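You operate a simulated robot arm through the tools that you are given. There is no shell and no other tool. Be economical: measure what you need, move in short steps, check, and stop when the job is done.

Carry out the task below with a simulated two-armed robot. There is one attempt and no reset: what you move stays moved.

## Task
Pick up the purple tumbler with one hand, pass it to the other hand and put it on the dining table. Take the paper filter on the end counter and put it away on the sink counter shelf by the range. Put the white bowl in the bottom of the sink. Take the pan brush and put it on the board under the water dispenser. Open the pantry drawer, put the polishing pad on the worktop by the range away in the inside of the pantry drawer and shut the drawer again. Put the yellow bell pepper in the cream saucepan. Put one of the lime halfs from the wooden board on top of the butter dish. Fetch the salt bowl and set it on the yellow plate. Take the apple basket and put it on the top of the low wall. Fetch the pear basket and stand it on the black tray. The order is free. Set down upright: purple tumbler, paper filter, apple basket, pear basket.

It is judged by the outcome, as a careful person would: the job done as asked, and still so three seconds after it is handed in. It fails if anything else is knocked over, pushed out of place, dropped, spilled or broken.

## Robot
Two 7-joint arms with two-finger parallel grippers on one trunk, on a base that drives. Base frame: it is fixed to the floor where the robot stands at the start and does not move with it; the origin is under the middle of the robot, x ahead of it, y to its left, z up; the surface under the hand at the start is at about z = 0.9. Units: m, rad, N and s.
The left shoulder is at the start at [0.07, 0.13, 1.237], the right one opposite. With the tool pointing down near the work surface each hand reaches from about 0.2 to 0.52 m from the robot's upright axis, wherever it stands, measured 20 degrees to its own side. Places, roughly: apple basket [0, 1, 0.5]; black tray (25x27x6 cm) [3.2, -0.9, 0.9]; board under the water dispenser [2.9, 0.5, 0.5]; bottom of the sink [1.2, -2.1, 0.7]; butter dish (13x9x4 cm) [2.3, 0.3, 0.5]; cream saucepan (30x15x11 cm) [0.8, -1.9, 0.5]; dining table [-1.4, -0.1, 0.8]; inside of the pantry drawer [-0.9, -2.2, 0.7]; lime half (5x5x3 cm) [2.1, 0.6, 0.9]; pan brush (5x5x13 cm) [1.8, -1.9, 0.9]; pantry drawer [-0.9, -2.1, 0.7]; paper filter (8x8x8 cm) [0.5, 0, 0.9]; pear basket [0, 1, 0.5]; polishing pad (5x4x4 cm) [1.6, -1.9, 0.9]; purple tumbler (7x7x12 cm) [0.5, 0.1, 0.9]; salt bowl (8x8x5 cm) [0.3, 1, 0.8]; sink counter shelf by the range [1.9, -2.1, 0.5]; top of the low wall (23x231 cm) [-0.82, 1.96, 0.62]; white bowl (15x14x6 cm) [2, -2.1, 0.9]; yellow bell pepper (7x7x8 cm) [2.3, 0.5, 0.5]; yellow plate (21x21x3 cm) [-1.7, -1.6, 0.9]. Payload 1.57 kg a hand.
The TCP of each hand is the grasp point between the finger pads, 0.03 m short of the fingertips. In the tool frame z runs along the fingers and y along their closing line. Largest opening 0.08 m; finger width 0.017, thickness 0.012; the body of the gripper, 0.04 by 0.082 m, starts 0.08 m behind the TCP.
Orientation is that of the tool frame in the base frame, as [roll, pitch, yaw] about the fixed x, y, z axes, in that order (R = Rz(yaw) Ry(pitch) Rx(roll)). With the fingers straight down and closing along the base's y, the tool's x points along the base's -x, its y along +y and its z along -z.

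## Interface
- The arms move only by the tool step_arm. It takes "left_moves", "right_moves" or both (then of equal length, played together; a hand with none holds still); each is a list of rows, each a list of 7 numbers: the shift along the tool's x, y, z in m, then the turn, a rotation vector about the tool's x, y, z in rad, then the opening, from 0 (shut) to 1 (fully open). In form: [[dx, dy, dz, rx, ry, rz, grip], ...]. A call has 1 to 8 rows; each row is the pose to reach, as a shift and turn from the pose commanded when the call began, along the tool's axes at that moment. Each row takes 0.2 s and may step no farther than 0.05 m and 0.15 rad from the row before; otherwise, or with a gripper value out of range, the whole call is refused. A pose out of reach is approached as far as the arm can. The call stops where the force on the tool passes 40 N (or 10 N more than at its start, if that is more) or the arm is blocked; 0.2 s more then pass. The fingers move at their own pace (about 0.108 m/s each) and stop on an object; they squeeze with about 37 N. The grip force told is the motor's: it shows also when the fingers shut on nothing. Time passes only in rows, and 0.2 s behind the last, so rows that repeat a pose let the fingers close. It gives the time, the measured TCP pose, the force on the tool (base axes), the opening and the grip force at its end, in the units of the frame above (readings bear some noise), with the torque about the TCP (base axes, N m) and any sound that the robot's microphone picked up.
- Cameras (640 x 400 px; columns grow to the right, rows downward): "scene" is now at [0.1285, 0.0112, 1.4454]; the picture's right is [0.17, -0.99, 0.00], its down [-0.75, -0.13, -0.65] and it looks along [0.64, 0.11, -0.76] (base axes); focal length 258 px, centre (320, 200). "left" rides on the left gripper at [0.072, 0.007, -0.122] in its tool frame; the picture's right is [-0.09, 1.00, 0.00], its down [-0.84, -0.08, -0.54] and it looks along [-0.54, -0.05, 0.84] (tool axes); focal length 238 px, centre (320, 200). "right" rides on the right gripper at [0.072, -0.007, -0.122] in its tool frame; the picture's right is [0.09, 1.00, 0.00], its down [-0.84, 0.08, -0.54] and it looks along [-0.54, 0.05, 0.84] (tool axes); focal length 238 px, centre (320, 200).
- camera(camera): a new picture of that camera. The clock stands still meanwhile.
- move_column(by): slides the trunk up (or, below 0, down) by that many m; the arms and the scene camera ride with it, the base frame stays. It gives what a move gives, with no picture.
- roll_base(legs): drives the robot by 1 to 6 legs, each [ahead, left, turn to the left] in m, m and rad, along the robot's own axes; the way and the turn of a leg run together, so that a leg with both is an arc; at most 1.5 m and 3.142 rad a leg. The arms and the cameras ride along, it lands a little off, and it stops where it bumps. It gives what a move gives.
- pan_tilt(pan, tilt): turns the head with the scene camera to pan (to the left, within 1.501 rad either way) and tilt (down, from -0.506 to 1.204), counted from straight ahead of the robot. It gives what a move gives.
- probe_pixels(camera, pixels): there is no depth. For up to 12 entries [column, row, z] of the newest picture of that camera ("zoom" is the newest enlarged one), the place [x, y] in the base frame at which the ray of that pixel passes the height z, good to about 0.002 m. The clock stands still meanwhile.
- inspect(camera, box): a new picture of the part [left, top, right, bottom] of that camera's present view, enlarged. The clock stands still meanwhile.
- finish_job(): hands the job in; it is judged then, once.

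Work in short steps. Measure before you move; look again where a grasp or a placing could have gone wrong, and mend it. You have 371 turns and 326 pictures in all, those below and enlarged ones among them. Open the grippers and draw the arms clear of the work before you hand the job in, unless the task says otherwise; then end with one line.

The tools are called as name(argument=value, ...) on one line, values as JSON. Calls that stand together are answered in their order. step_arm: Moves the arms, as the interface text tells. Its arguments: {"type":"object","properties":{"left_moves":{"type":"array","items":{"type":"array","items":{"type":"number"}}},"right_moves":{"type":"array","items":{"type":"array","items":{"type":"number"}}}},"required":[]} The other tools are called the same way: move_column (by) slides the trunk up or down; roll_base (legs) drives the base; pan_tilt (pan, tilt) turns the head that bears the scene camera; camera (camera) takes a picture; probe_pixels (camera, pixels) gives the place at which the rays of pixels pass given heights; inspect (camera, box) takes an enlarged picture of a part of a camera's view; finish_job () hands the job in.

At the start:

```text
t: 0.0
left_ee_pos: [0.2927, 0.1512, 1.1959]
left_tool_rot: [-3.138, 0.001, -3.139]
left_wrist_force: [0.1, 1.0, 0.9]
left_torque: [0.0, 0.03, -0.02]
left_opening: 0.0799
left_gripper_force: 0.1
right_ee_pos: [0.3659, -0.0992, 1.1962]
right_tool_rot: [3.14, 0.002, 3.14]
right_wrist_force: [0.5, -0.2, -0.1]
right_torque: [-0.03, 0.03, 0.0]
right_opening: 0.08
right_gripper_force: 0.0
trunk travel left (down, up): [-0.875, 0.065]
robot x, y, heading: [-0.0031, 0.0001, -0.0]
head pan, tilt: [0.173, 0.86]
```

scene: 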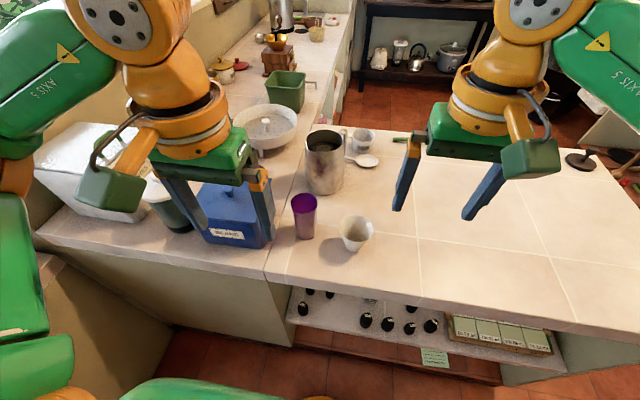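
right: 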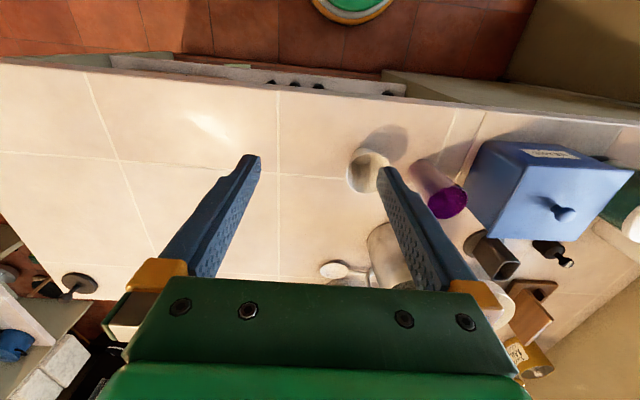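
left: 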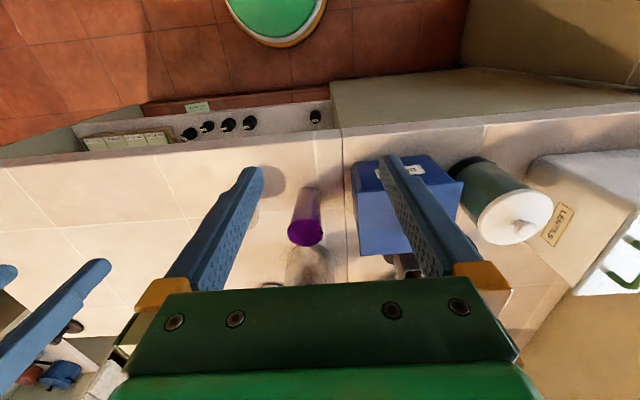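

The tumbler stands at about (304,218) and the filter at (356,233) in the scene view. I measure these first, and look at the rest of the room.

probe_pixels(camera="scene", pixels=[[304, 237, 0.9], [304, 203, 1.02], [350, 247, 0.9], [357, 228, 0.98], [265, 245, 0.9], [325, 190, 0.9], [362, 148, 0.9], [265, 280, 0.9], [570, 330, 0.9], [450, 310, 0.9]])

inspect(camera="scene", box=[200, 120, 420, 260])

pan_tilt(pan=0, tilt=0.35)

camera(camera="scene")

pan_tilt(pan=1.4, tilt=0.5)

camera(camera="scene")

pan_tilt(pan=-1.4, tilt=0.5)

camera(camera="scene")

```text
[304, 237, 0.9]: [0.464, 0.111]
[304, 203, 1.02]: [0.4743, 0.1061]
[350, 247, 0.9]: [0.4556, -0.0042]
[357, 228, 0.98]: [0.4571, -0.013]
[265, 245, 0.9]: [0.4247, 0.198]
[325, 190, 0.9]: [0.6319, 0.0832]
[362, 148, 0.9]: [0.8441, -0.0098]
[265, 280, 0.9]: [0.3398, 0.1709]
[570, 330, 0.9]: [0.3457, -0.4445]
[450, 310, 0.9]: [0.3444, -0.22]
```

```text
2.86 times, centred on (310, 190) of scene
```

zoom: 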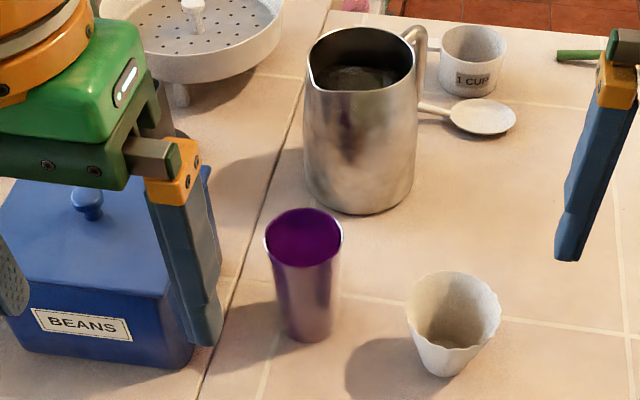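

```text
t: 0.9
left_ee_pos: [0.2916, 0.1513, 1.1958]
left_tool_rot: [-3.14, 0.0, -3.139]
left_wrist_force: [0.0, -0.5, 0.4]
left_torque: [-0.01, -0.03, 0.02]
left_opening: 0.0797
left_gripper_force: 0.1
right_ee_pos: [0.366, -0.0975, 1.1958]
right_tool_rot: [3.14, 0.003, 3.139]
right_wrist_force: [0.0, -0.4, 0.5]
right_torque: [0.0, -0.01, 0.0]
right_opening: 0.0796
right_gripper_force: 0.2
trunk travel left (down, up): [-0.875, 0.065]
robot x, y, heading: [-0.0004, -0.0004, -0.004]
head pan, tilt: [0.0, 0.351]
```

```text
321 pictures are left
```

scene: 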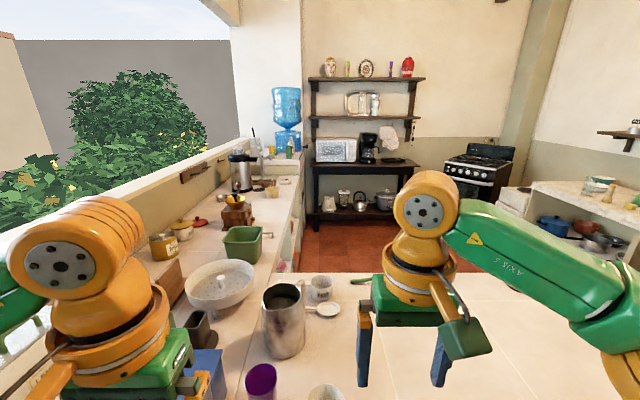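

```text
t: 2.5
left_ee_pos: [0.291, 0.1528, 1.1963]
left_tool_rot: [-3.14, -0.001, -3.139]
left_wrist_force: [0.2, -0.1, 0.4]
left_torque: [0.0, 0.01, -0.02]
left_opening: 0.08
left_gripper_force: 0.1
right_ee_pos: [0.3654, -0.0981, 1.1958]
right_tool_rot: [3.142, 0.002, 3.14]
right_wrist_force: [-0.2, 0.3, -0.6]
right_torque: [0.01, -0.03, -0.01]
right_opening: 0.0799
right_gripper_force: 0.0
trunk travel left (down, up): [-0.875, 0.065]
robot x, y, heading: [0.0019, -0.0007, -0.002]
head pan, tilt: [1.4, 0.499]
```

```text
320 pictures are left
```

scene: 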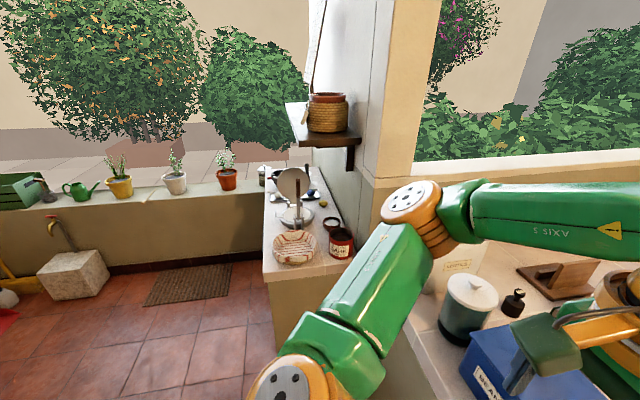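

```text
t: 4.9
left_ee_pos: [0.2919, 0.1518, 1.1958]
left_tool_rot: [-3.14, 0.0, -3.141]
left_wrist_force: [-0.3, 0.7, -0.2]
left_torque: [0.02, 0.02, 0.0]
left_opening: 0.0799
left_gripper_force: 0.1
right_ee_pos: [0.3658, -0.0986, 1.1946]
right_tool_rot: [3.141, 0.001, 3.14]
right_wrist_force: [0.3, -0.5, -0.1]
right_torque: [-0.01, 0.0, 0.03]
right_opening: 0.08
right_gripper_force: 0.1
trunk travel left (down, up): [-0.875, 0.065]
robot x, y, heading: [-0.0027, 0.0002, -0.0]
head pan, tilt: [-1.4, 0.499]
```

```text
319 pictures are left
```

scene: 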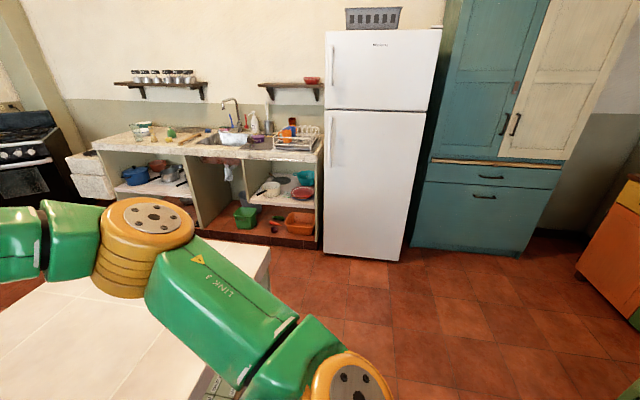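

The rim centre lies near (0.476, 0.107), with the beans canister at y>0.18. I bring the left hand above the tumbler at its present height, with the fingers closing along y.

step_arm(left_moves=[[-0.045, -0.012, 0, 0, 0, 0, 1], [-0.09, -0.024, 0, 0, 0, 0, 1], [-0.135, -0.036, 0, 0, 0, 0, 1], [-0.184, -0.045, 0.02, 0, 0, 0, 1], [-0.184, -0.045, 0.06, 0, 0, 0, 1], [-0.184, -0.045, 0.09, 0, 0, 0, 1]])

pan_tilt(pan=0.2, tilt=0.85)

camera(camera="left")

camera(camera="scene")

```text
refused: row 4 steps farther than a row can; nothing moved
```

```text
t: 6.6
left_ee_pos: [0.2925, 0.1518, 1.1951]
left_tool_rot: [-3.137, -0.001, -3.139]
left_wrist_force: [0.0, 0.0, 0.3]
left_torque: [0.01, 0.0, -0.04]
left_opening: 0.0803
left_gripper_force: 0.0
right_ee_pos: [0.3657, -0.0986, 1.1965]
right_tool_rot: [3.141, 0.002, 3.14]
right_wrist_force: [0.3, 0.2, 0.5]
right_torque: [0.0, 0.03, 0.0]
right_opening: 0.0798
right_gripper_force: 0.0
trunk travel left (down, up): [-0.875, 0.065]
robot x, y, heading: [-0.003, 0.0014, -0.001]
head pan, tilt: [0.201, 0.85]
```

```text
318 pictures are left
```

left: 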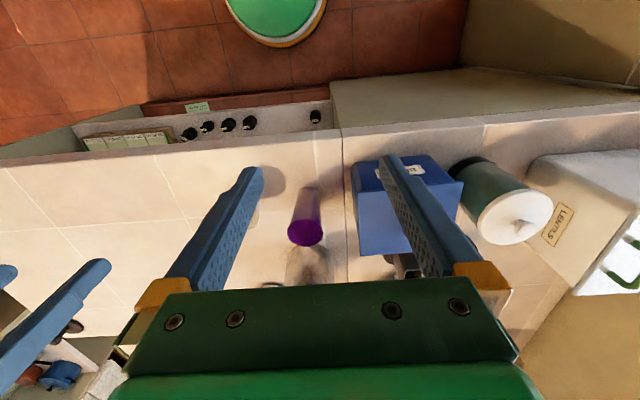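

```text
317 pictures are left
```

scene: 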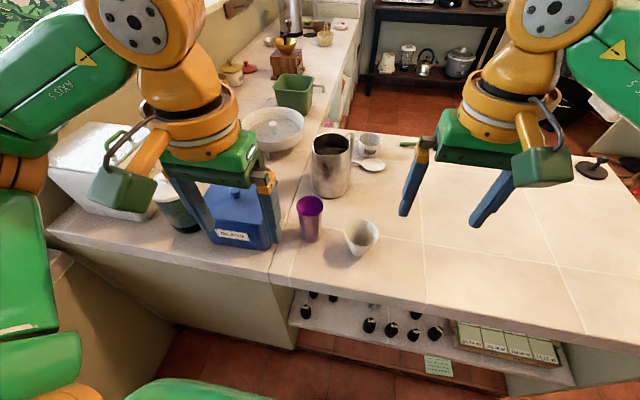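

The call was refused because one row was too long; nothing moved. The rim is at (306,233) in the left view, so I check it and repeat with shorter rows.

probe_pixels(camera="left", pixels=[[306, 232, 1.02], [310, 186, 0.9]])

step_arm(left_moves=[[-0.045, -0.012, 0, 0, 0, 0, 1], [-0.09, -0.024, 0, 0, 0, 0, 1], [-0.135, -0.036, 0, 0, 0, 0, 1], [-0.16, -0.045, 0.02, 0, 0, 0, 1], [-0.184, -0.045, 0.06, 0, 0, 0, 1], [-0.184, -0.045, 0.09, 0, 0, 0, 1]])

camera(camera="left")

camera(camera="scene")

```text
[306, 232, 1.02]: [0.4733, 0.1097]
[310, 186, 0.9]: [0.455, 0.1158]
```

```text
t: 8.0
left_ee_pos: [0.4782, 0.1083, 1.1044]
left_tool_rot: [-3.14, 0.0, -3.141]
left_wrist_force: [-0.2, 1.1, -0.4]
left_torque: [0.0, 0.01, 0.0]
left_opening: 0.0801
left_gripper_force: 0.2
left hand out of reach, approached as far as the arm can: row 5
right_ee_pos: [0.3657, -0.0964, 1.1946]
right_tool_rot: [-3.142, 0.001, 3.14]
right_wrist_force: [0.9, 0.7, -0.7]
right_torque: [0.01, 0.01, 0.02]
right_opening: 0.08
right_gripper_force: 0.1
trunk travel left (down, up): [-0.875, 0.065]
robot x, y, heading: [-0.0025, 0.0017, 0.004]
head pan, tilt: [0.201, 0.85]
```

```text
316 pictures are left
```

left: 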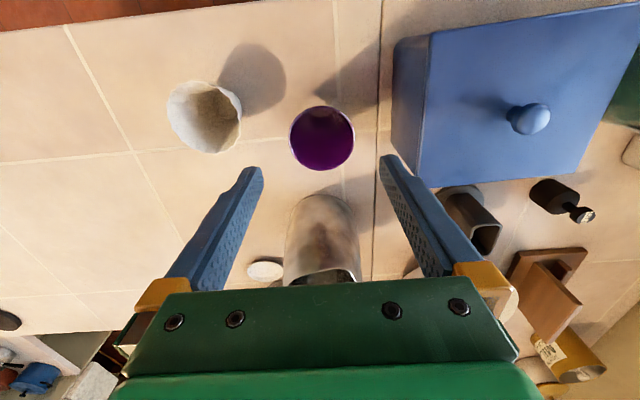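

```text
315 pictures are left
```

scene: 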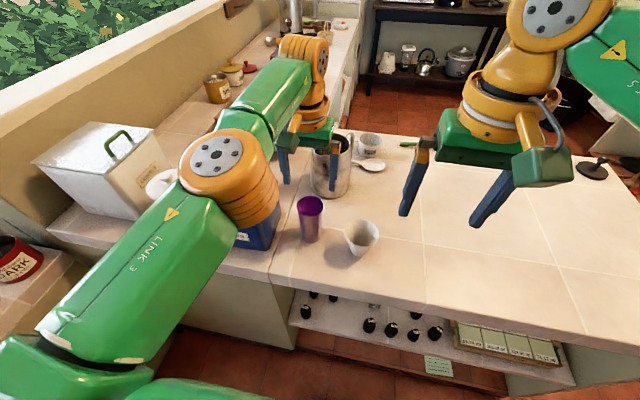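

The left view shows the rim centre at (321,138); I check where that lies against the TCP at (0.478,0.108).

probe_pixels(camera="left", pixels=[[321, 138, 1.02], [321, 170, 1.02], [321, 106, 1.02], [290, 138, 1.02], [354, 138, 1.02], [204, 116, 0.98], [395, 130, 1.03], [321, 200, 1.0]])

```text
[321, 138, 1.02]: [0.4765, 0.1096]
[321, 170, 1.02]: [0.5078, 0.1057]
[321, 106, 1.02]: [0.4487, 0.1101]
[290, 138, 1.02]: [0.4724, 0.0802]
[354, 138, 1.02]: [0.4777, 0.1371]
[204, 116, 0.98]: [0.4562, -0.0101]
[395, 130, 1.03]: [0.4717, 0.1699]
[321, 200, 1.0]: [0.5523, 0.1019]
```

The rim centre is (0.477,0.109), right under the TCP. I go down to z about 0.985 and close.

step_arm(left_moves=[[0, 0.001, 0.04, 0, 0, 0, 1], [0, 0.001, 0.08, 0, 0, 0, 1], [0, 0.001, 0.118, 0, 0, 0, 1], [0, 0.001, 0.118, 0, 0, 0, 0.4], [0, 0.001, 0.118, 0, 0, 0, 0], [0, 0.001, 0.118, 0, 0, 0, 0]])

camera(camera="left")

```text
t: 9.4
left_ee_pos: [0.4828, 0.1036, 0.9891]
left_tool_rot: [-3.139, -0.003, -3.14]
left_wrist_force: [0.0, -0.4, 0.0]
left_torque: [-0.02, 0.02, -0.01]
left_opening: 0.0601
left_gripper_force: 37.6
left hand out of reach, approached as far as the arm can: row 1, 2, 3, 4, 5, 6
right_ee_pos: [0.3664, -0.0983, 1.1958]
right_tool_rot: [-3.142, 0.001, 3.14]
right_wrist_force: [0.3, 0.2, 0.9]
right_torque: [0.03, 0.0, 0.02]
right_opening: 0.0799
right_gripper_force: 0.0
trunk travel left (down, up): [-0.875, 0.065]
robot x, y, heading: [0.0025, -0.0011, -0.0]
head pan, tilt: [0.201, 0.85]
```

```text
314 pictures are left
```

left: 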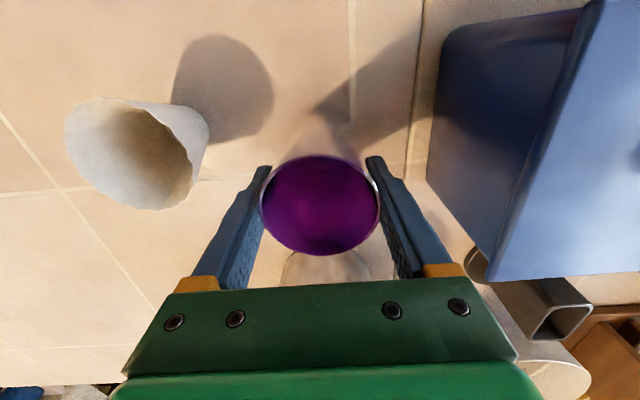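

The tumbler is held (opening 0.060). I lift it and bring it towards the middle for the hand-over, while the right hand backs off and starts tilting forward.

step_arm(left_moves=[[0, 0, -0.045, 0, 0, 0, 0], [0, 0, -0.09, 0, 0, 0, 0], [0.005, 0, -0.13, 0, 0, 0, 0], [0.02, -0.02, -0.16, 0, 0, 0, 0], [0.03, -0.05, -0.175, 0, 0, 0, 0], [0.04, -0.07, -0.18, 0, 0, 0, 0]], right_moves=[[0.03, -0.03, 0, 0, 0.15, 0, 1], [0.06, -0.06, 0, 0, 0.3, 0, 1], [0.08, -0.08, 0, 0, 0.45, 0, 1], [0.1, -0.08, 0, 0, 0.6, 0, 1], [0.1, -0.08, 0, 0, 0.75, 0, 1], [0.1, -0.08, 0, 0, 0.9, 0, 1]])

camera(camera="scene")

```text
t: 10.8
left_ee_pos: [0.4412, 0.034, 1.1701]
left_tool_rot: [-3.14, 0.0, -3.14]
left_wrist_force: [-0.8, -0.9, -1.9]
left_torque: [0.01, -0.01, 0.01]
left_opening: 0.0605
left_gripper_force: 37.0
right_ee_pos: [0.2449, -0.1739, 1.1816]
right_tool_rot: [3.137, -0.9, -3.138]
right_wrist_force: [0.4, -0.6, -0.5]
right_torque: [0.03, 0.03, -0.03]
right_opening: 0.0797
right_gripper_force: 0.0
right hand out of reach, approached as far as the arm can: row 6
trunk travel left (down, up): [-0.875, 0.065]
robot x, y, heading: [0.0037, -0.0024, -0.001]
head pan, tilt: [0.201, 0.85]
```

```text
313 pictures are left
```

scene: 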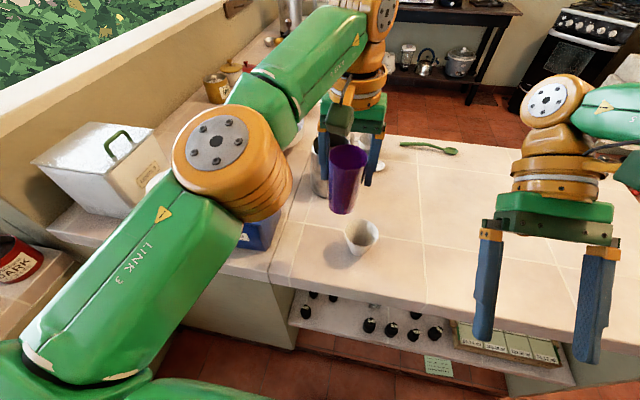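

The positive turn tilted the right fingers back toward the robot, so I reverse it. The left hand holds the tumbler well.

step_arm(right_moves=[[-0.018, 0, -0.023, 0, -0.15, 0, 1], [-0.037, 0, -0.047, 0, -0.3, 0, 1], [-0.055, 0, -0.07, 0, -0.45, 0, 1], [-0.074, 0, -0.094, 0, -0.6, 0, 1], [-0.074, 0, -0.094, 0, -0.75, 0, 1], [-0.074, 0, -0.094, 0, -0.9, 0, 1], [-0.074, 0, -0.094, 0, -1.05, 0, 1], [-0.074, 0, -0.094, 0, -1.2, 0, 1]])

step_arm(right_moves=[[0, 0, 0, 0, -0.15, 0, 1], [0, 0, 0, 0, -0.3, 0, 1], [0, 0, 0, 0, -0.45, 0, 1], [0, 0, 0, 0, -0.6, 0, 1], [0, 0, 0, 0, -0.65, 0, 1]])

camera(camera="scene")

camera(camera="right")

```text
t: 12.6
left_ee_pos: [0.4406, 0.0354, 1.1689]
left_tool_rot: [-3.139, 0.0, -3.14]
left_wrist_force: [-1.3, -0.2, -2.0]
left_torque: [-0.02, 0.0, 0.0]
left_opening: 0.0603
left_gripper_force: 36.9
right_ee_pos: [0.3632, -0.1727, 1.1833]
right_tool_rot: [3.137, 0.305, 3.138]
right_wrist_force: [-0.3, 0.0, 0.6]
right_torque: [-0.03, 0.0, 0.02]
right_opening: 0.0802
right_gripper_force: 0.1
trunk travel left (down, up): [-0.875, 0.065]
robot x, y, heading: [-0.0007, -0.0007, -0.002]
head pan, tilt: [0.201, 0.85]
```

```text
t: 13.8
left_ee_pos: [0.4402, 0.0347, 1.168]
left_tool_rot: [-3.14, 0.001, -3.139]
left_wrist_force: [0.0, 0.9, -1.3]
left_torque: [0.0, 0.01, 0.02]
left_opening: 0.0601
left_gripper_force: 36.6
right_ee_pos: [0.3925, -0.1711, 1.1991]
right_tool_rot: [3.139, 0.951, 3.139]
right_wrist_force: [-0.2, -0.4, -0.2]
right_torque: [0.03, -0.03, -0.02]
right_opening: 0.0801
right_gripper_force: 0.2
right hand out of reach, approached as far as the arm can: row 4, 5
trunk travel left (down, up): [-0.875, 0.065]
robot x, y, heading: [-0.0025, -0.0012, 0.002]
head pan, tilt: [0.201, 0.85]
```

```text
312 pictures are left
```

scene: 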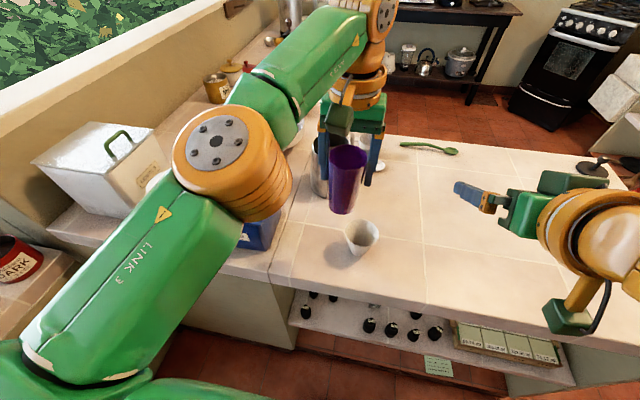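

```text
311 pictures are left
```

right: 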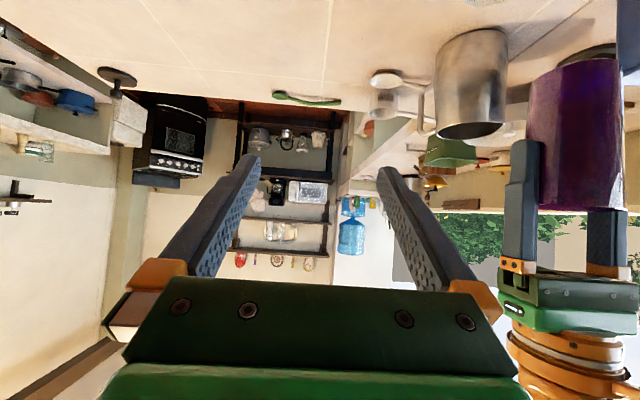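

The right hand now points forward and down (pitch 0.95). I yaw it 0.8 rad left and bring it to 10 cm short of the tumbler's lower half.

step_arm(right_moves=[[0.004, 0.02, 0.001, -0.108, 0, -0.078, 1], [0.008, 0.045, 0.003, -0.217, 0, -0.155, 1], [0.012, 0.07, 0.004, -0.325, 0, -0.233, 1], [0.016, 0.095, 0.005, -0.434, 0, -0.31, 1], [0.02, 0.12, 0.006, -0.542, 0, -0.388, 1], [0.025, 0.148, 0.008, -0.65, 0, -0.466, 1]])

camera(camera="right")

camera(camera="scene")

```text
t: 15.2
left_ee_pos: [0.4407, 0.0348, 1.1687]
left_tool_rot: [-3.139, -0.001, -3.14]
left_wrist_force: [-0.1, -0.5, -1.4]
left_torque: [0.0, 0.01, 0.02]
left_opening: 0.0602
left_gripper_force: 37.2
right_ee_pos: [0.3836, -0.0208, 1.1743]
right_tool_rot: [-3.14, 0.949, -2.34]
right_wrist_force: [0.6, 0.1, 0.2]
right_torque: [0.04, 0.0, 0.01]
right_opening: 0.0803
right_gripper_force: 0.1
trunk travel left (down, up): [-0.875, 0.065]
robot x, y, heading: [0.0007, 0.0017, 0.002]
head pan, tilt: [0.201, 0.85]
```

```text
310 pictures are left
```

right: 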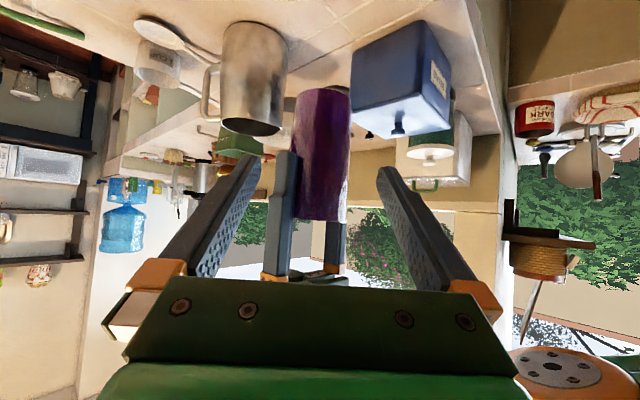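

```text
309 pictures are left
```

scene: 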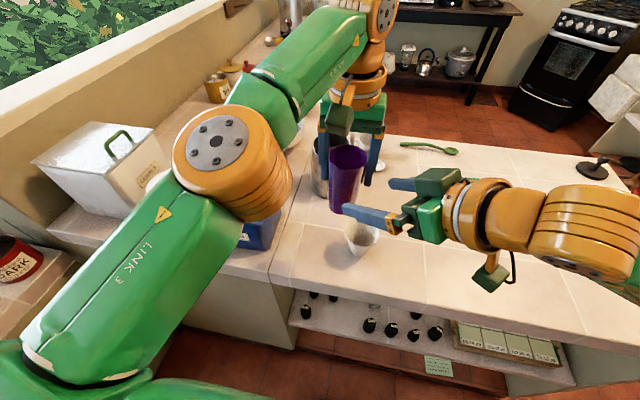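

The tumbler sits centred between the right fingers (col 322). I advance 0.098 m along the tool and close.

step_arm(right_moves=[[0, 0, 0.04, 0, 0, 0, 1], [0, 0, 0.08, 0, 0, 0, 1], [0, 0, 0.1, 0, 0, 0, 1], [0, 0, 0.1, 0, 0, 0, 0.5], [0, 0, 0.1, 0, 0, 0, 0], [0, 0, 0.1, 0, 0, 0, 0]])

camera(camera="right")

camera(camera="scene")

```text
t: 16.6
left_ee_pos: [0.4393, 0.0371, 1.1688]
left_tool_rot: [3.137, -0.013, -3.141]
left_wrist_force: [-25.9, 11.8, 1.7]
left_torque: [-0.25, 0.62, -1.02]
left_opening: 0.057
left_gripper_force: 37.2
right_ee_pos: [0.4426, 0.033, 1.1145]
right_tool_rot: [-3.131, 0.95, -2.351]
right_wrist_force: [25.8, -11.6, -4.4]
right_torque: [0.84, 0.89, 0.9]
right_opening: 0.0537
right_gripper_force: 37.4
trunk travel left (down, up): [-0.875, 0.065]
robot x, y, heading: [0.0029, -0.0018, -0.005]
head pan, tilt: [0.201, 0.85]
stopped in row 6 (left hand): the force on the tool passed its limit at 42 N (the readings are from after the stop); the commanded pose is now the measured one
```

```text
308 pictures are left
```

right: 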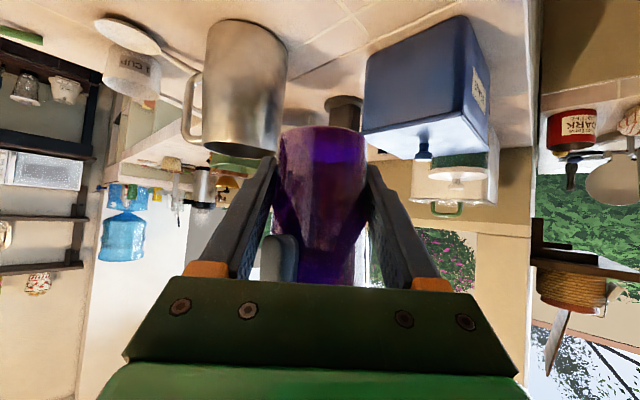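

```text
307 pictures are left
```

scene: 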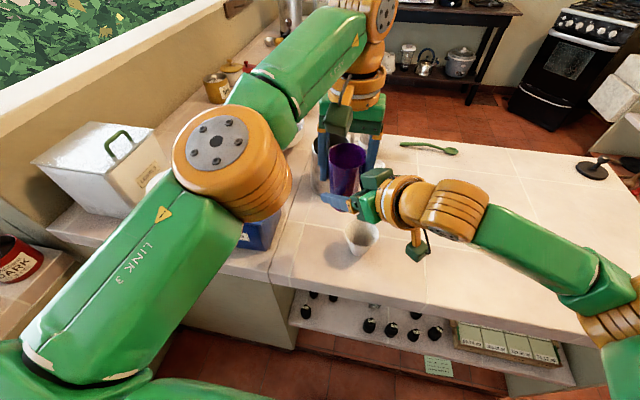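

The right hand grips the tumbler (opening 0.054). I open the left hand and draw it straight up.

step_arm(left_moves=[[0, 0, 0, 0, 0, 0, 1], [0, 0, 0, 0, 0, 0, 1], [0, 0, -0.04, 0, 0, 0, 1], [0, 0, -0.08, 0, 0, 0, 1], [0, 0, -0.12, 0, 0, 0, 1]])

camera(camera="scene")

```text
t: 16.9
left_ee_pos: [0.4396, 0.0398, 1.168]
left_tool_rot: [3.13, -0.015, -3.138]
left_wrist_force: [-8.1, 14.3, -0.6]
left_torque: [0.53, 0.08, -0.25]
left_opening: 0.0678
left_gripper_force: 0.0
right_ee_pos: [0.444, 0.0302, 1.1117]
right_tool_rot: [-3.126, 0.946, -2.354]
right_wrist_force: [8.5, -14.2, -0.2]
right_torque: [0.23, 0.39, 0.26]
right_opening: 0.0526
right_gripper_force: 36.9
trunk travel left (down, up): [-0.875, 0.065]
robot x, y, heading: [0.0015, -0.0007, -0.002]
head pan, tilt: [0.201, 0.85]
stopped in row 1 (right hand): the force on the tool passed its limit at 41 N (the readings are from after the stop); the commanded pose is now the measured one
```

```text
306 pictures are left
```

scene: 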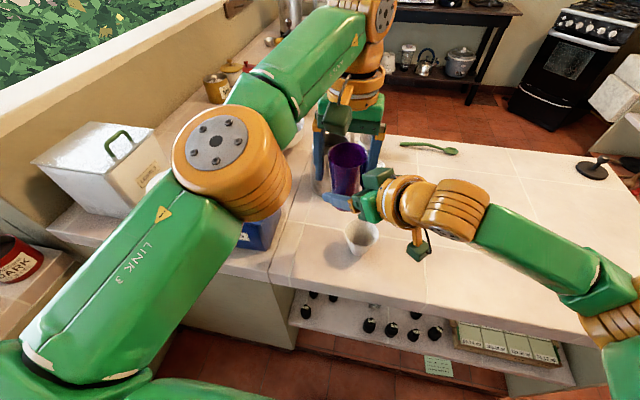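

The contact is easing; I open the left hand fully, then lift it.

step_arm(left_moves=[[0, 0, 0, 0, 0, 0, 1], [0, 0, 0, 0, 0, 0, 1], [0, 0, -0.04, 0, 0, 0, 1], [0, 0, -0.08, 0, 0, 0, 1], [0, 0, -0.12, 0, 0, 0, 1]])

camera(camera="scene")

```text
t: 17.8
left_ee_pos: [0.4259, 0.0449, 1.2038]
left_tool_rot: [3.129, 0.002, -3.125]
left_wrist_force: [2.8, 0.9, 2.1]
left_torque: [-0.08, 0.02, 0.15]
left_opening: 0.0793
left_gripper_force: 0.1
left hand out of reach, approached as far as the arm can: row 3, 4
right_ee_pos: [0.4393, 0.0375, 1.1214]
right_tool_rot: [-3.121, 0.969, -2.324]
right_wrist_force: [-2.7, 0.4, -3.1]
right_torque: [0.15, -0.23, -0.06]
right_opening: 0.0527
right_gripper_force: 36.7
trunk travel left (down, up): [-0.875, 0.065]
robot x, y, heading: [0.0015, -0.0021, -0.004]
head pan, tilt: [0.201, 0.85]
stopped in row 4 (right hand): the force on the tool passed its limit at 68 N (the readings are from after the stop); the commanded pose is now the measured one
```

```text
305 pictures are left
```

scene: 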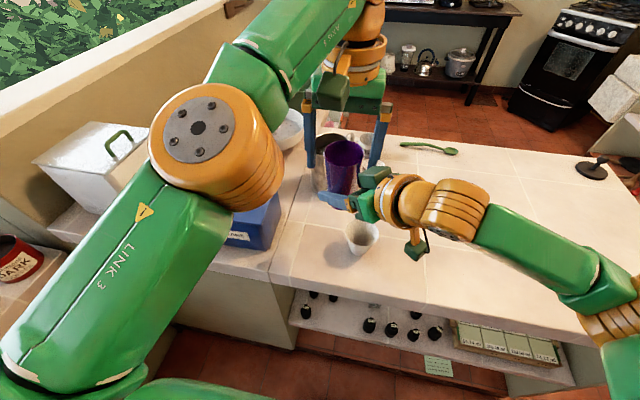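

The left hand reaches its fold limit going up. I lower the right hand 4.5 cm instead (tumbler bottom stays above the filter).

step_arm(right_moves=[[0.018, 0, 0.0127, 0, 0, 0, 0], [0.037, 0, 0.0255, 0, 0, 0, 0], [0.037, 0, 0.0255, 0, 0, 0, 0]])

camera(camera="left")

camera(camera="scene")

```text
t: 18.6
left_ee_pos: [0.4259, 0.0438, 1.2051]
left_tool_rot: [3.129, -0.001, -3.127]
left_wrist_force: [0.8, 0.2, 0.7]
left_torque: [0.0, -0.02, -0.03]
left_opening: 0.08
left_gripper_force: 0.1
right_ee_pos: [0.4407, 0.0349, 1.0755]
right_tool_rot: [-3.121, 0.968, -2.326]
right_wrist_force: [0.6, 0.3, -1.3]
right_torque: [0.0, 0.03, -0.01]
right_opening: 0.0526
right_gripper_force: 37.2
trunk travel left (down, up): [-0.875, 0.065]
robot x, y, heading: [-0.0016, -0.0031, 0.001]
head pan, tilt: [0.201, 0.85]
```

```text
304 pictures are left
```

left: 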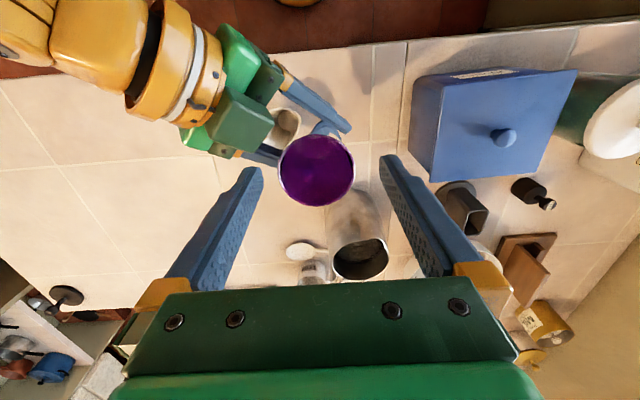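

```text
303 pictures are left
```

scene: 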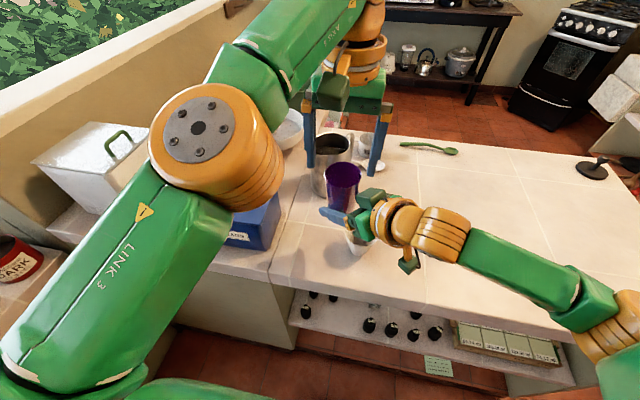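

Separated: the tumbler is in the right hand alone. I retract the left hand, lift the right, then back off to look toward the dining table.

step_arm(left_moves=[[0.03, 0.03, 0, 0, 0, 0, 1], [0.06, 0.06, 0, 0, 0, 0, 1], [0.1, 0.08, 0, 0, 0, 0, 1]], right_moves=[[-0.03, 0, -0.02, 0, 0, 0, 0], [-0.06, 0, -0.04, 0, 0, 0, 0], [-0.06, 0, -0.04, 0, 0, 0, 0]])

roll_base(legs=[[-0.4, 0, 0], [0, 0, 1.57], [0, 0, 1.57]])

pan_tilt(pan=0, tilt=0.5)

camera(camera="scene")

```text
t: 19.4
left_ee_pos: [0.3219, 0.1202, 1.2065]
left_tool_rot: [3.129, 0.0, -3.123]
left_wrist_force: [0.3, 0.3, -0.7]
left_torque: [0.0, -0.02, -0.01]
left_opening: 0.08
left_gripper_force: 0.0
right_ee_pos: [0.4421, 0.0405, 1.1486]
right_tool_rot: [-3.119, 0.972, -2.326]
right_wrist_force: [-0.7, 0.2, -1.9]
right_torque: [0.0, 0.01, 0.0]
right_opening: 0.0538
right_gripper_force: 37.3
trunk travel left (down, up): [-0.875, 0.065]
robot x, y, heading: [0.0007, 0.0016, 0.001]
head pan, tilt: [0.201, 0.85]
```

```text
t: 29.6
left_ee_pos: [-0.7305, -0.1183, 1.2076]
left_tool_rot: [3.129, -0.001, 0.023]
left_wrist_force: [0.9, -0.5, -0.5]
left_torque: [-0.01, 0.01, -0.03]
left_opening: 0.0803
left_gripper_force: 0.2
right_ee_pos: [-0.8491, -0.0379, 1.1484]
right_tool_rot: [-3.124, 0.971, 0.822]
right_wrist_force: [0.2, -0.1, -1.3]
right_torque: [-0.01, -0.01, 0.0]
right_opening: 0.0534
right_gripper_force: 37.1
trunk travel left (down, up): [-0.875, 0.065]
robot x, y, heading: [-0.4062, 0.0032, -3.133]
head pan, tilt: [0.201, 0.85]
```

```text
t: 30.5
left_ee_pos: [-0.7282, -0.1189, 1.2077]
left_tool_rot: [3.13, 0.0, 0.024]
left_wrist_force: [0.6, 0.3, 0.4]
left_torque: [-0.03, 0.01, 0.02]
left_opening: 0.0801
left_gripper_force: 0.0
right_ee_pos: [-0.8494, -0.0395, 1.1466]
right_tool_rot: [-3.118, 0.971, 0.823]
right_wrist_force: [0.3, 0.4, -1.4]
right_torque: [0.04, -0.03, 0.01]
right_opening: 0.0537
right_gripper_force: 37.2
trunk travel left (down, up): [-0.875, 0.065]
robot x, y, heading: [-0.4052, 0.0012, -3.133]
head pan, tilt: [0.0, 0.499]
```

```text
302 pictures are left
```

scene: 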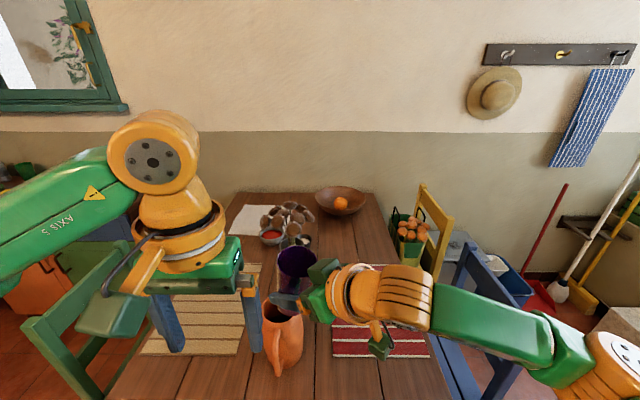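

The dining table is ahead, with a jug at (283,335) and placemats either side. I tilt down to see the near free part.

pan_tilt(pan=0, tilt=0.85)

camera(camera="scene")

```text
t: 31.3
left_ee_pos: [-0.7293, -0.1202, 1.2066]
left_tool_rot: [3.13, -0.002, 0.023]
left_wrist_force: [-0.1, -0.3, -0.6]
left_torque: [0.03, 0.02, -0.02]
left_opening: 0.08
left_gripper_force: 0.1
right_ee_pos: [-0.8482, -0.0384, 1.1475]
right_tool_rot: [-3.122, 0.971, 0.824]
right_wrist_force: [-0.3, 0.5, -0.9]
right_torque: [0.04, 0.01, 0.03]
right_opening: 0.0535
right_gripper_force: 37.1
trunk travel left (down, up): [-0.875, 0.065]
robot x, y, heading: [-0.4015, 0.0038, -3.135]
head pan, tilt: [0.0, 0.85]
```

```text
301 pictures are left
```

scene: 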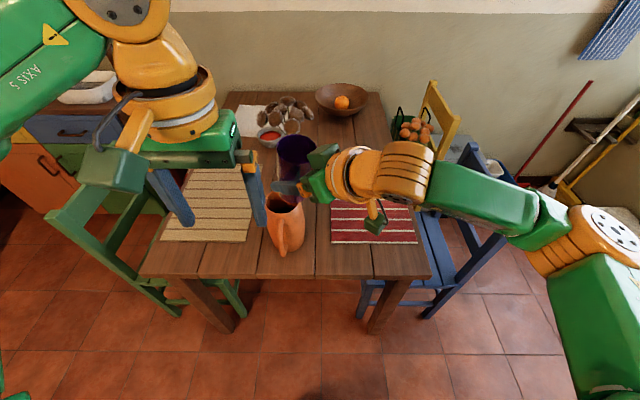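

probe_pixels(camera="scene", pixels=[[285, 277, 0.78], [430, 277, 0.78], [142, 273, 0.78], [283, 248, 0.78], [305, 205, 0.9], [330, 243, 0.78], [418, 243, 0.78], [330, 200, 0.78], [345, 265, 0.78]])

inspect(camera="scene", box=[220, 70, 460, 300])

```text
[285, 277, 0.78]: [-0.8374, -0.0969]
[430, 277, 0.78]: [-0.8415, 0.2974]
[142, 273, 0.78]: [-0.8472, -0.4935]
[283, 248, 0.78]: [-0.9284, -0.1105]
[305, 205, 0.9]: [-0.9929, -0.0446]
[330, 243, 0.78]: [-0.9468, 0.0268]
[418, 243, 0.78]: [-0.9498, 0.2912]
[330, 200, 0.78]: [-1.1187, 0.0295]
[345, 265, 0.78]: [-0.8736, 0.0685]
```

```text
1.74 times, centred on (340, 185) of scene
```

zoom: 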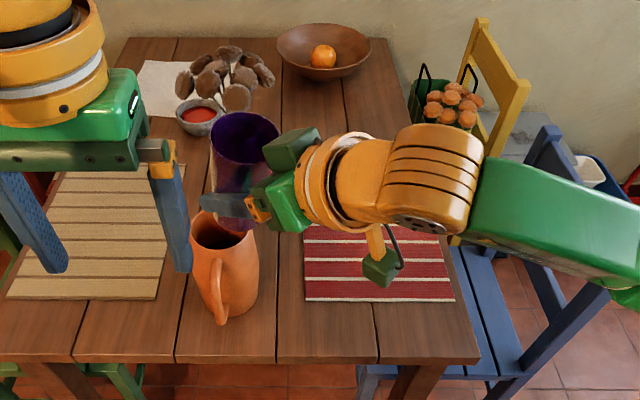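

Table edge is at x≈-0.84 and the wooden strip in front of the red mat spans x -0.945 to -0.84; I aim for (-0.895, 0.13). I drive there and lower the column.

roll_base(legs=[[0.05, -0.17, 0]])

move_column(by=-0.28)

pan_tilt(pan=0, tilt=0.8)

camera(camera="scene")

camera(camera="right")

```text
t: 32.8
left_ee_pos: [-0.781, 0.0481, 1.2082]
left_tool_rot: [3.132, -0.001, 0.022]
left_wrist_force: [-0.6, 0.6, 0.6]
left_torque: [0.04, 0.01, 0.02]
left_opening: 0.08
left_gripper_force: 0.1
right_ee_pos: [-0.8998, 0.1262, 1.1486]
right_tool_rot: [-3.115, 0.969, 0.825]
right_wrist_force: [-0.3, -0.5, -1.7]
right_torque: [0.02, 0.0, -0.03]
right_opening: 0.0535
right_gripper_force: 36.6
trunk travel left (down, up): [-0.875, 0.065]
robot x, y, heading: [-0.4563, 0.1715, -3.134]
head pan, tilt: [0.0, 0.85]
```

```text
t: 35.6
left_ee_pos: [-0.7815, 0.0497, 0.9269]
left_tool_rot: [3.129, -0.003, 0.021]
left_wrist_force: [0.3, -0.5, -0.4]
left_torque: [0.0, 0.01, -0.01]
left_opening: 0.0801
left_gripper_force: 0.0
right_ee_pos: [-0.9012, 0.1301, 0.8672]
right_tool_rot: [-3.12, 0.969, 0.821]
right_wrist_force: [0.5, 0.0, -1.9]
right_torque: [0.04, -0.03, 0.0]
right_opening: 0.0533
right_gripper_force: 37.6
trunk travel left (down, up): [-0.595, 0.345]
robot x, y, heading: [-0.4578, 0.1707, -3.139]
head pan, tilt: [0.0, 0.85]
```

```text
t: 36.2
left_ee_pos: [-0.7814, 0.0503, 0.9273]
left_tool_rot: [3.129, -0.002, 0.021]
left_wrist_force: [-0.4, -0.6, -0.3]
left_torque: [-0.04, -0.02, -0.02]
left_opening: 0.0799
left_gripper_force: 0.2
right_ee_pos: [-0.9011, 0.1304, 0.8678]
right_tool_rot: [-3.12, 0.972, 0.821]
right_wrist_force: [0.4, 0.2, -2.1]
right_torque: [0.02, 0.03, 0.04]
right_opening: 0.0536
right_gripper_force: 37.2
trunk travel left (down, up): [-0.595, 0.345]
robot x, y, heading: [-0.4578, 0.1697, -3.131]
head pan, tilt: [0.0, 0.799]
```

```text
299 pictures are left
```

scene: 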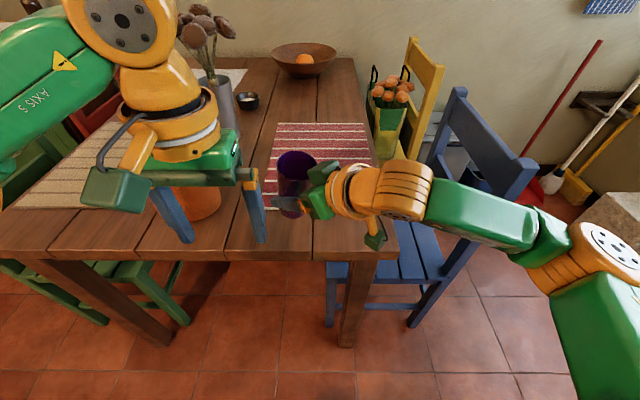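

```text
298 pictures are left
```

right: 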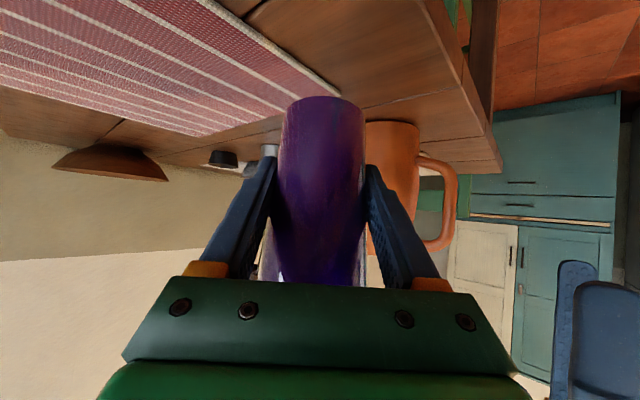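

The tumbler is about 5 cm above bare wood, clear of the mat. I lower it gently until contact.

step_arm(right_moves=[[0.0124, 0, 0.0085, 0, 0, 0, 0], [0.0248, 0, 0.017, 0, 0, 0, 0], [0.029, 0, 0.0198, 0, 0, 0, 0], [0.033, 0, 0.0226, 0, 0, 0, 0], [0.037, 0, 0.0254, 0, 0, 0, 0], [0.041, 0, 0.0282, 0, 0, 0, 0], [0.045, 0, 0.031, 0, 0, 0, 0]])

```text
t: 37.8
left_ee_pos: [-0.7821, 0.0499, 0.9272]
left_tool_rot: [3.128, -0.001, 0.022]
left_wrist_force: [-0.6, 0.7, -1.2]
left_torque: [0.01, -0.03, -0.04]
left_opening: 0.0799
left_gripper_force: 0.0
right_ee_pos: [-0.9024, 0.1309, 0.8134]
right_tool_rot: [-3.121, 0.969, 0.82]
right_wrist_force: [-0.3, -0.3, -1.5]
right_torque: [0.03, 0.01, 0.0]
right_opening: 0.0535
right_gripper_force: 37.1
trunk travel left (down, up): [-0.595, 0.345]
robot x, y, heading: [-0.4591, 0.1717, -3.131]
head pan, tilt: [0.0, 0.799]
```

No contact yet at z 0.813; I continue in small steps.

step_arm(right_moves=[[0.0033, 0, 0.0023, 0, 0, 0, 0], [0.0066, 0, 0.0045, 0, 0, 0, 0], [0.01, 0, 0.0068, 0, 0, 0, 0], [0.0132, 0, 0.009, 0, 0, 0, 0], [0.0165, 0, 0.0113, 0, 0, 0, 0], [0.0198, 0, 0.0136, 0, 0, 0, 0], [0.0231, 0, 0.0158, 0, 0, 0, 0], [0.0264, 0, 0.0181, 0, 0, 0, 0]])

camera(camera="scene")

```text
t: 39.7
left_ee_pos: [-0.7793, 0.0514, 0.9279]
left_tool_rot: [3.128, 0.004, 0.02]
left_wrist_force: [0.0, -0.2, 0.8]
left_torque: [-0.01, 0.0, -0.04]
left_opening: 0.0799
left_gripper_force: 0.0
right_ee_pos: [-0.9007, 0.1308, 0.7873]
right_tool_rot: [-3.113, 0.99, 0.832]
right_wrist_force: [1.1, -2.6, 19.8]
right_torque: [-0.02, -0.07, 0.0]
right_opening: 0.0522
right_gripper_force: 37.1
trunk travel left (down, up): [-0.595, 0.345]
robot x, y, heading: [-0.4598, 0.1716, -3.135]
head pan, tilt: [0.0, 0.799]
stopped in row 8 (right hand): the force on the tool passed its limit at 42 N (the readings are from after the stop); the commanded pose is now the measured one
```

```text
297 pictures are left
```

scene: 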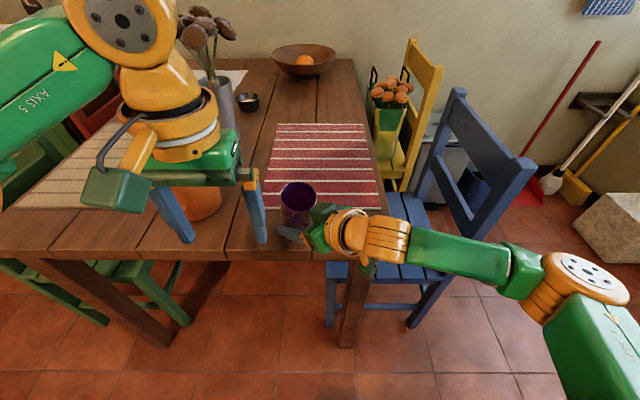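

Contact at 20 N upwards: the tumbler stands. I open and retreat back along the tool axis.

step_arm(right_moves=[[-0.002, 0, -0.001, 0, 0, 0, 0.3], [-0.002, 0, -0.001, 0, 0, 0, 1], [-0.002, 0, -0.001, 0, 0, 0, 1], [-0.002, 0, -0.03, 0, 0, 0, 1], [-0.002, 0, -0.07, 0, 0, 0, 1], [-0.002, 0, -0.11, 0, 0, 0, 1]])

camera(camera="scene")

```text
t: 41.1
left_ee_pos: [-0.781, 0.0508, 0.9265]
left_tool_rot: [3.128, -0.001, 0.02]
left_wrist_force: [0.1, 0.4, 1.1]
left_torque: [0.01, 0.03, -0.01]
left_opening: 0.08
left_gripper_force: 0.1
right_ee_pos: [-0.8372, 0.1953, 0.8523]
right_tool_rot: [-3.115, 0.98, 0.827]
right_wrist_force: [0.7, 0.2, 0.5]
right_torque: [-0.01, 0.01, -0.01]
right_opening: 0.0804
right_gripper_force: 0.1
trunk travel left (down, up): [-0.595, 0.345]
robot x, y, heading: [-0.4528, 0.1719, -3.138]
head pan, tilt: [0.0, 0.799]
```

```text
296 pictures are left
```

scene: 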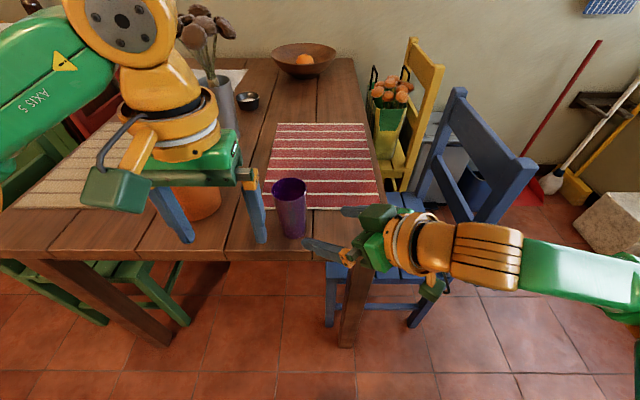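

The tumbler stands upright alone. I raise the column, back off, and turn to face the +y side to find the baskets and salt bowl.

move_column(by=0.28)

roll_base(legs=[[-0.25, 0, 0], [0, 0, -1.57]])

step_arm(right_moves=[[0, 0, 0, 0.108, 0, 0.078, 1], [0, 0, 0, 0.217, 0, 0.155, 1], [0, 0, 0, 0.325, 0, 0.233, 1], [0, 0, 0, 0.434, 0, 0.31, 1], [0, 0, 0, 0.542, 0, 0.388, 1], [0, 0, 0, 0.65, 0, 0.466, 1]])

step_arm(right_moves=[[0, 0, 0, 0, 0.15, 0, 1], [0, 0, 0, 0, 0.3, 0, 1], [0, 0, 0, 0, 0.45, 0, 1], [0, 0, 0, 0, 0.6, 0, 1], [0, 0, 0, 0, 0.75, 0, 1], [0, 0, 0, 0, 0.9, 0, 1], [0, 0, 0, 0, 0.98, 0, 1]])

camera(camera="scene")

```text
t: 43.9
left_ee_pos: [-0.7818, 0.0503, 1.2067]
left_tool_rot: [3.13, -0.001, 0.021]
left_wrist_force: [-0.2, 0.0, 0.0]
left_torque: [-0.04, -0.03, 0.03]
left_opening: 0.0799
left_gripper_force: 0.0
right_ee_pos: [-0.8389, 0.1946, 1.1301]
right_tool_rot: [-3.118, 0.978, 0.824]
right_wrist_force: [-0.6, -0.6, 0.4]
right_torque: [0.03, 0.0, 0.0]
right_opening: 0.0799
right_gripper_force: 0.0
trunk travel left (down, up): [-0.875, 0.065]
robot x, y, heading: [-0.4594, 0.1739, -3.135]
head pan, tilt: [0.0, 0.799]
```

```text
t: 49.6
left_ee_pos: [-0.3225, 0.4989, 1.206]
left_tool_rot: [3.13, -0.003, -1.565]
left_wrist_force: [0.4, 0.0, 0.2]
left_torque: [0.0, 0.02, -0.02]
left_opening: 0.0803
left_gripper_force: 0.0
right_ee_pos: [-0.178, 0.5532, 1.1305]
right_tool_rot: [-3.119, 0.979, -0.758]
right_wrist_force: [0.8, 0.0, 0.2]
right_torque: [-0.02, -0.01, 0.03]
right_opening: 0.0797
right_gripper_force: 0.1
trunk travel left (down, up): [-0.875, 0.065]
robot x, y, heading: [-0.2042, 0.1715, 1.557]
head pan, tilt: [0.0, 0.799]
```

```text
t: 51.0
left_ee_pos: [-0.3241, 0.4989, 1.2062]
left_tool_rot: [3.13, 0.002, -1.563]
left_wrist_force: [0.5, -0.2, -0.7]
left_torque: [0.01, 0.01, -0.01]
left_opening: 0.0801
left_gripper_force: 0.0
right_ee_pos: [-0.1785, 0.5535, 1.1312]
right_tool_rot: [3.122, 0.982, -1.598]
right_wrist_force: [0.3, 0.2, -0.3]
right_torque: [-0.01, 0.05, 0.03]
right_opening: 0.0801
right_gripper_force: 0.1
trunk travel left (down, up): [-0.875, 0.065]
robot x, y, heading: [-0.2074, 0.1716, 1.561]
head pan, tilt: [0.0, 0.799]
```

```text
t: 52.6
left_ee_pos: [-0.3234, 0.4988, 1.2075]
left_tool_rot: [3.129, -0.002, -1.564]
left_wrist_force: [0.1, -0.5, -0.4]
left_torque: [0.03, -0.01, 0.0]
left_opening: 0.0799
left_gripper_force: 0.0
right_ee_pos: [-0.1787, 0.553, 1.1316]
right_tool_rot: [3.13, -0.003, -1.579]
right_wrist_force: [-0.2, 0.0, 0.7]
right_torque: [0.02, 0.03, 0.02]
right_opening: 0.0802
right_gripper_force: 0.0
trunk travel left (down, up): [-0.875, 0.065]
robot x, y, heading: [-0.207, 0.1739, 1.562]
head pan, tilt: [0.0, 0.799]
```

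```text
295 pictures are left
```

scene: 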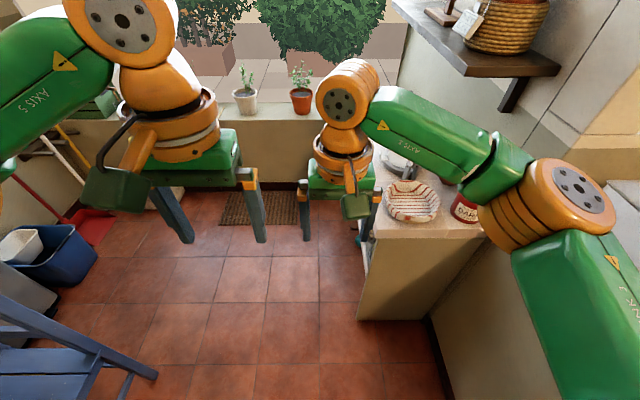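

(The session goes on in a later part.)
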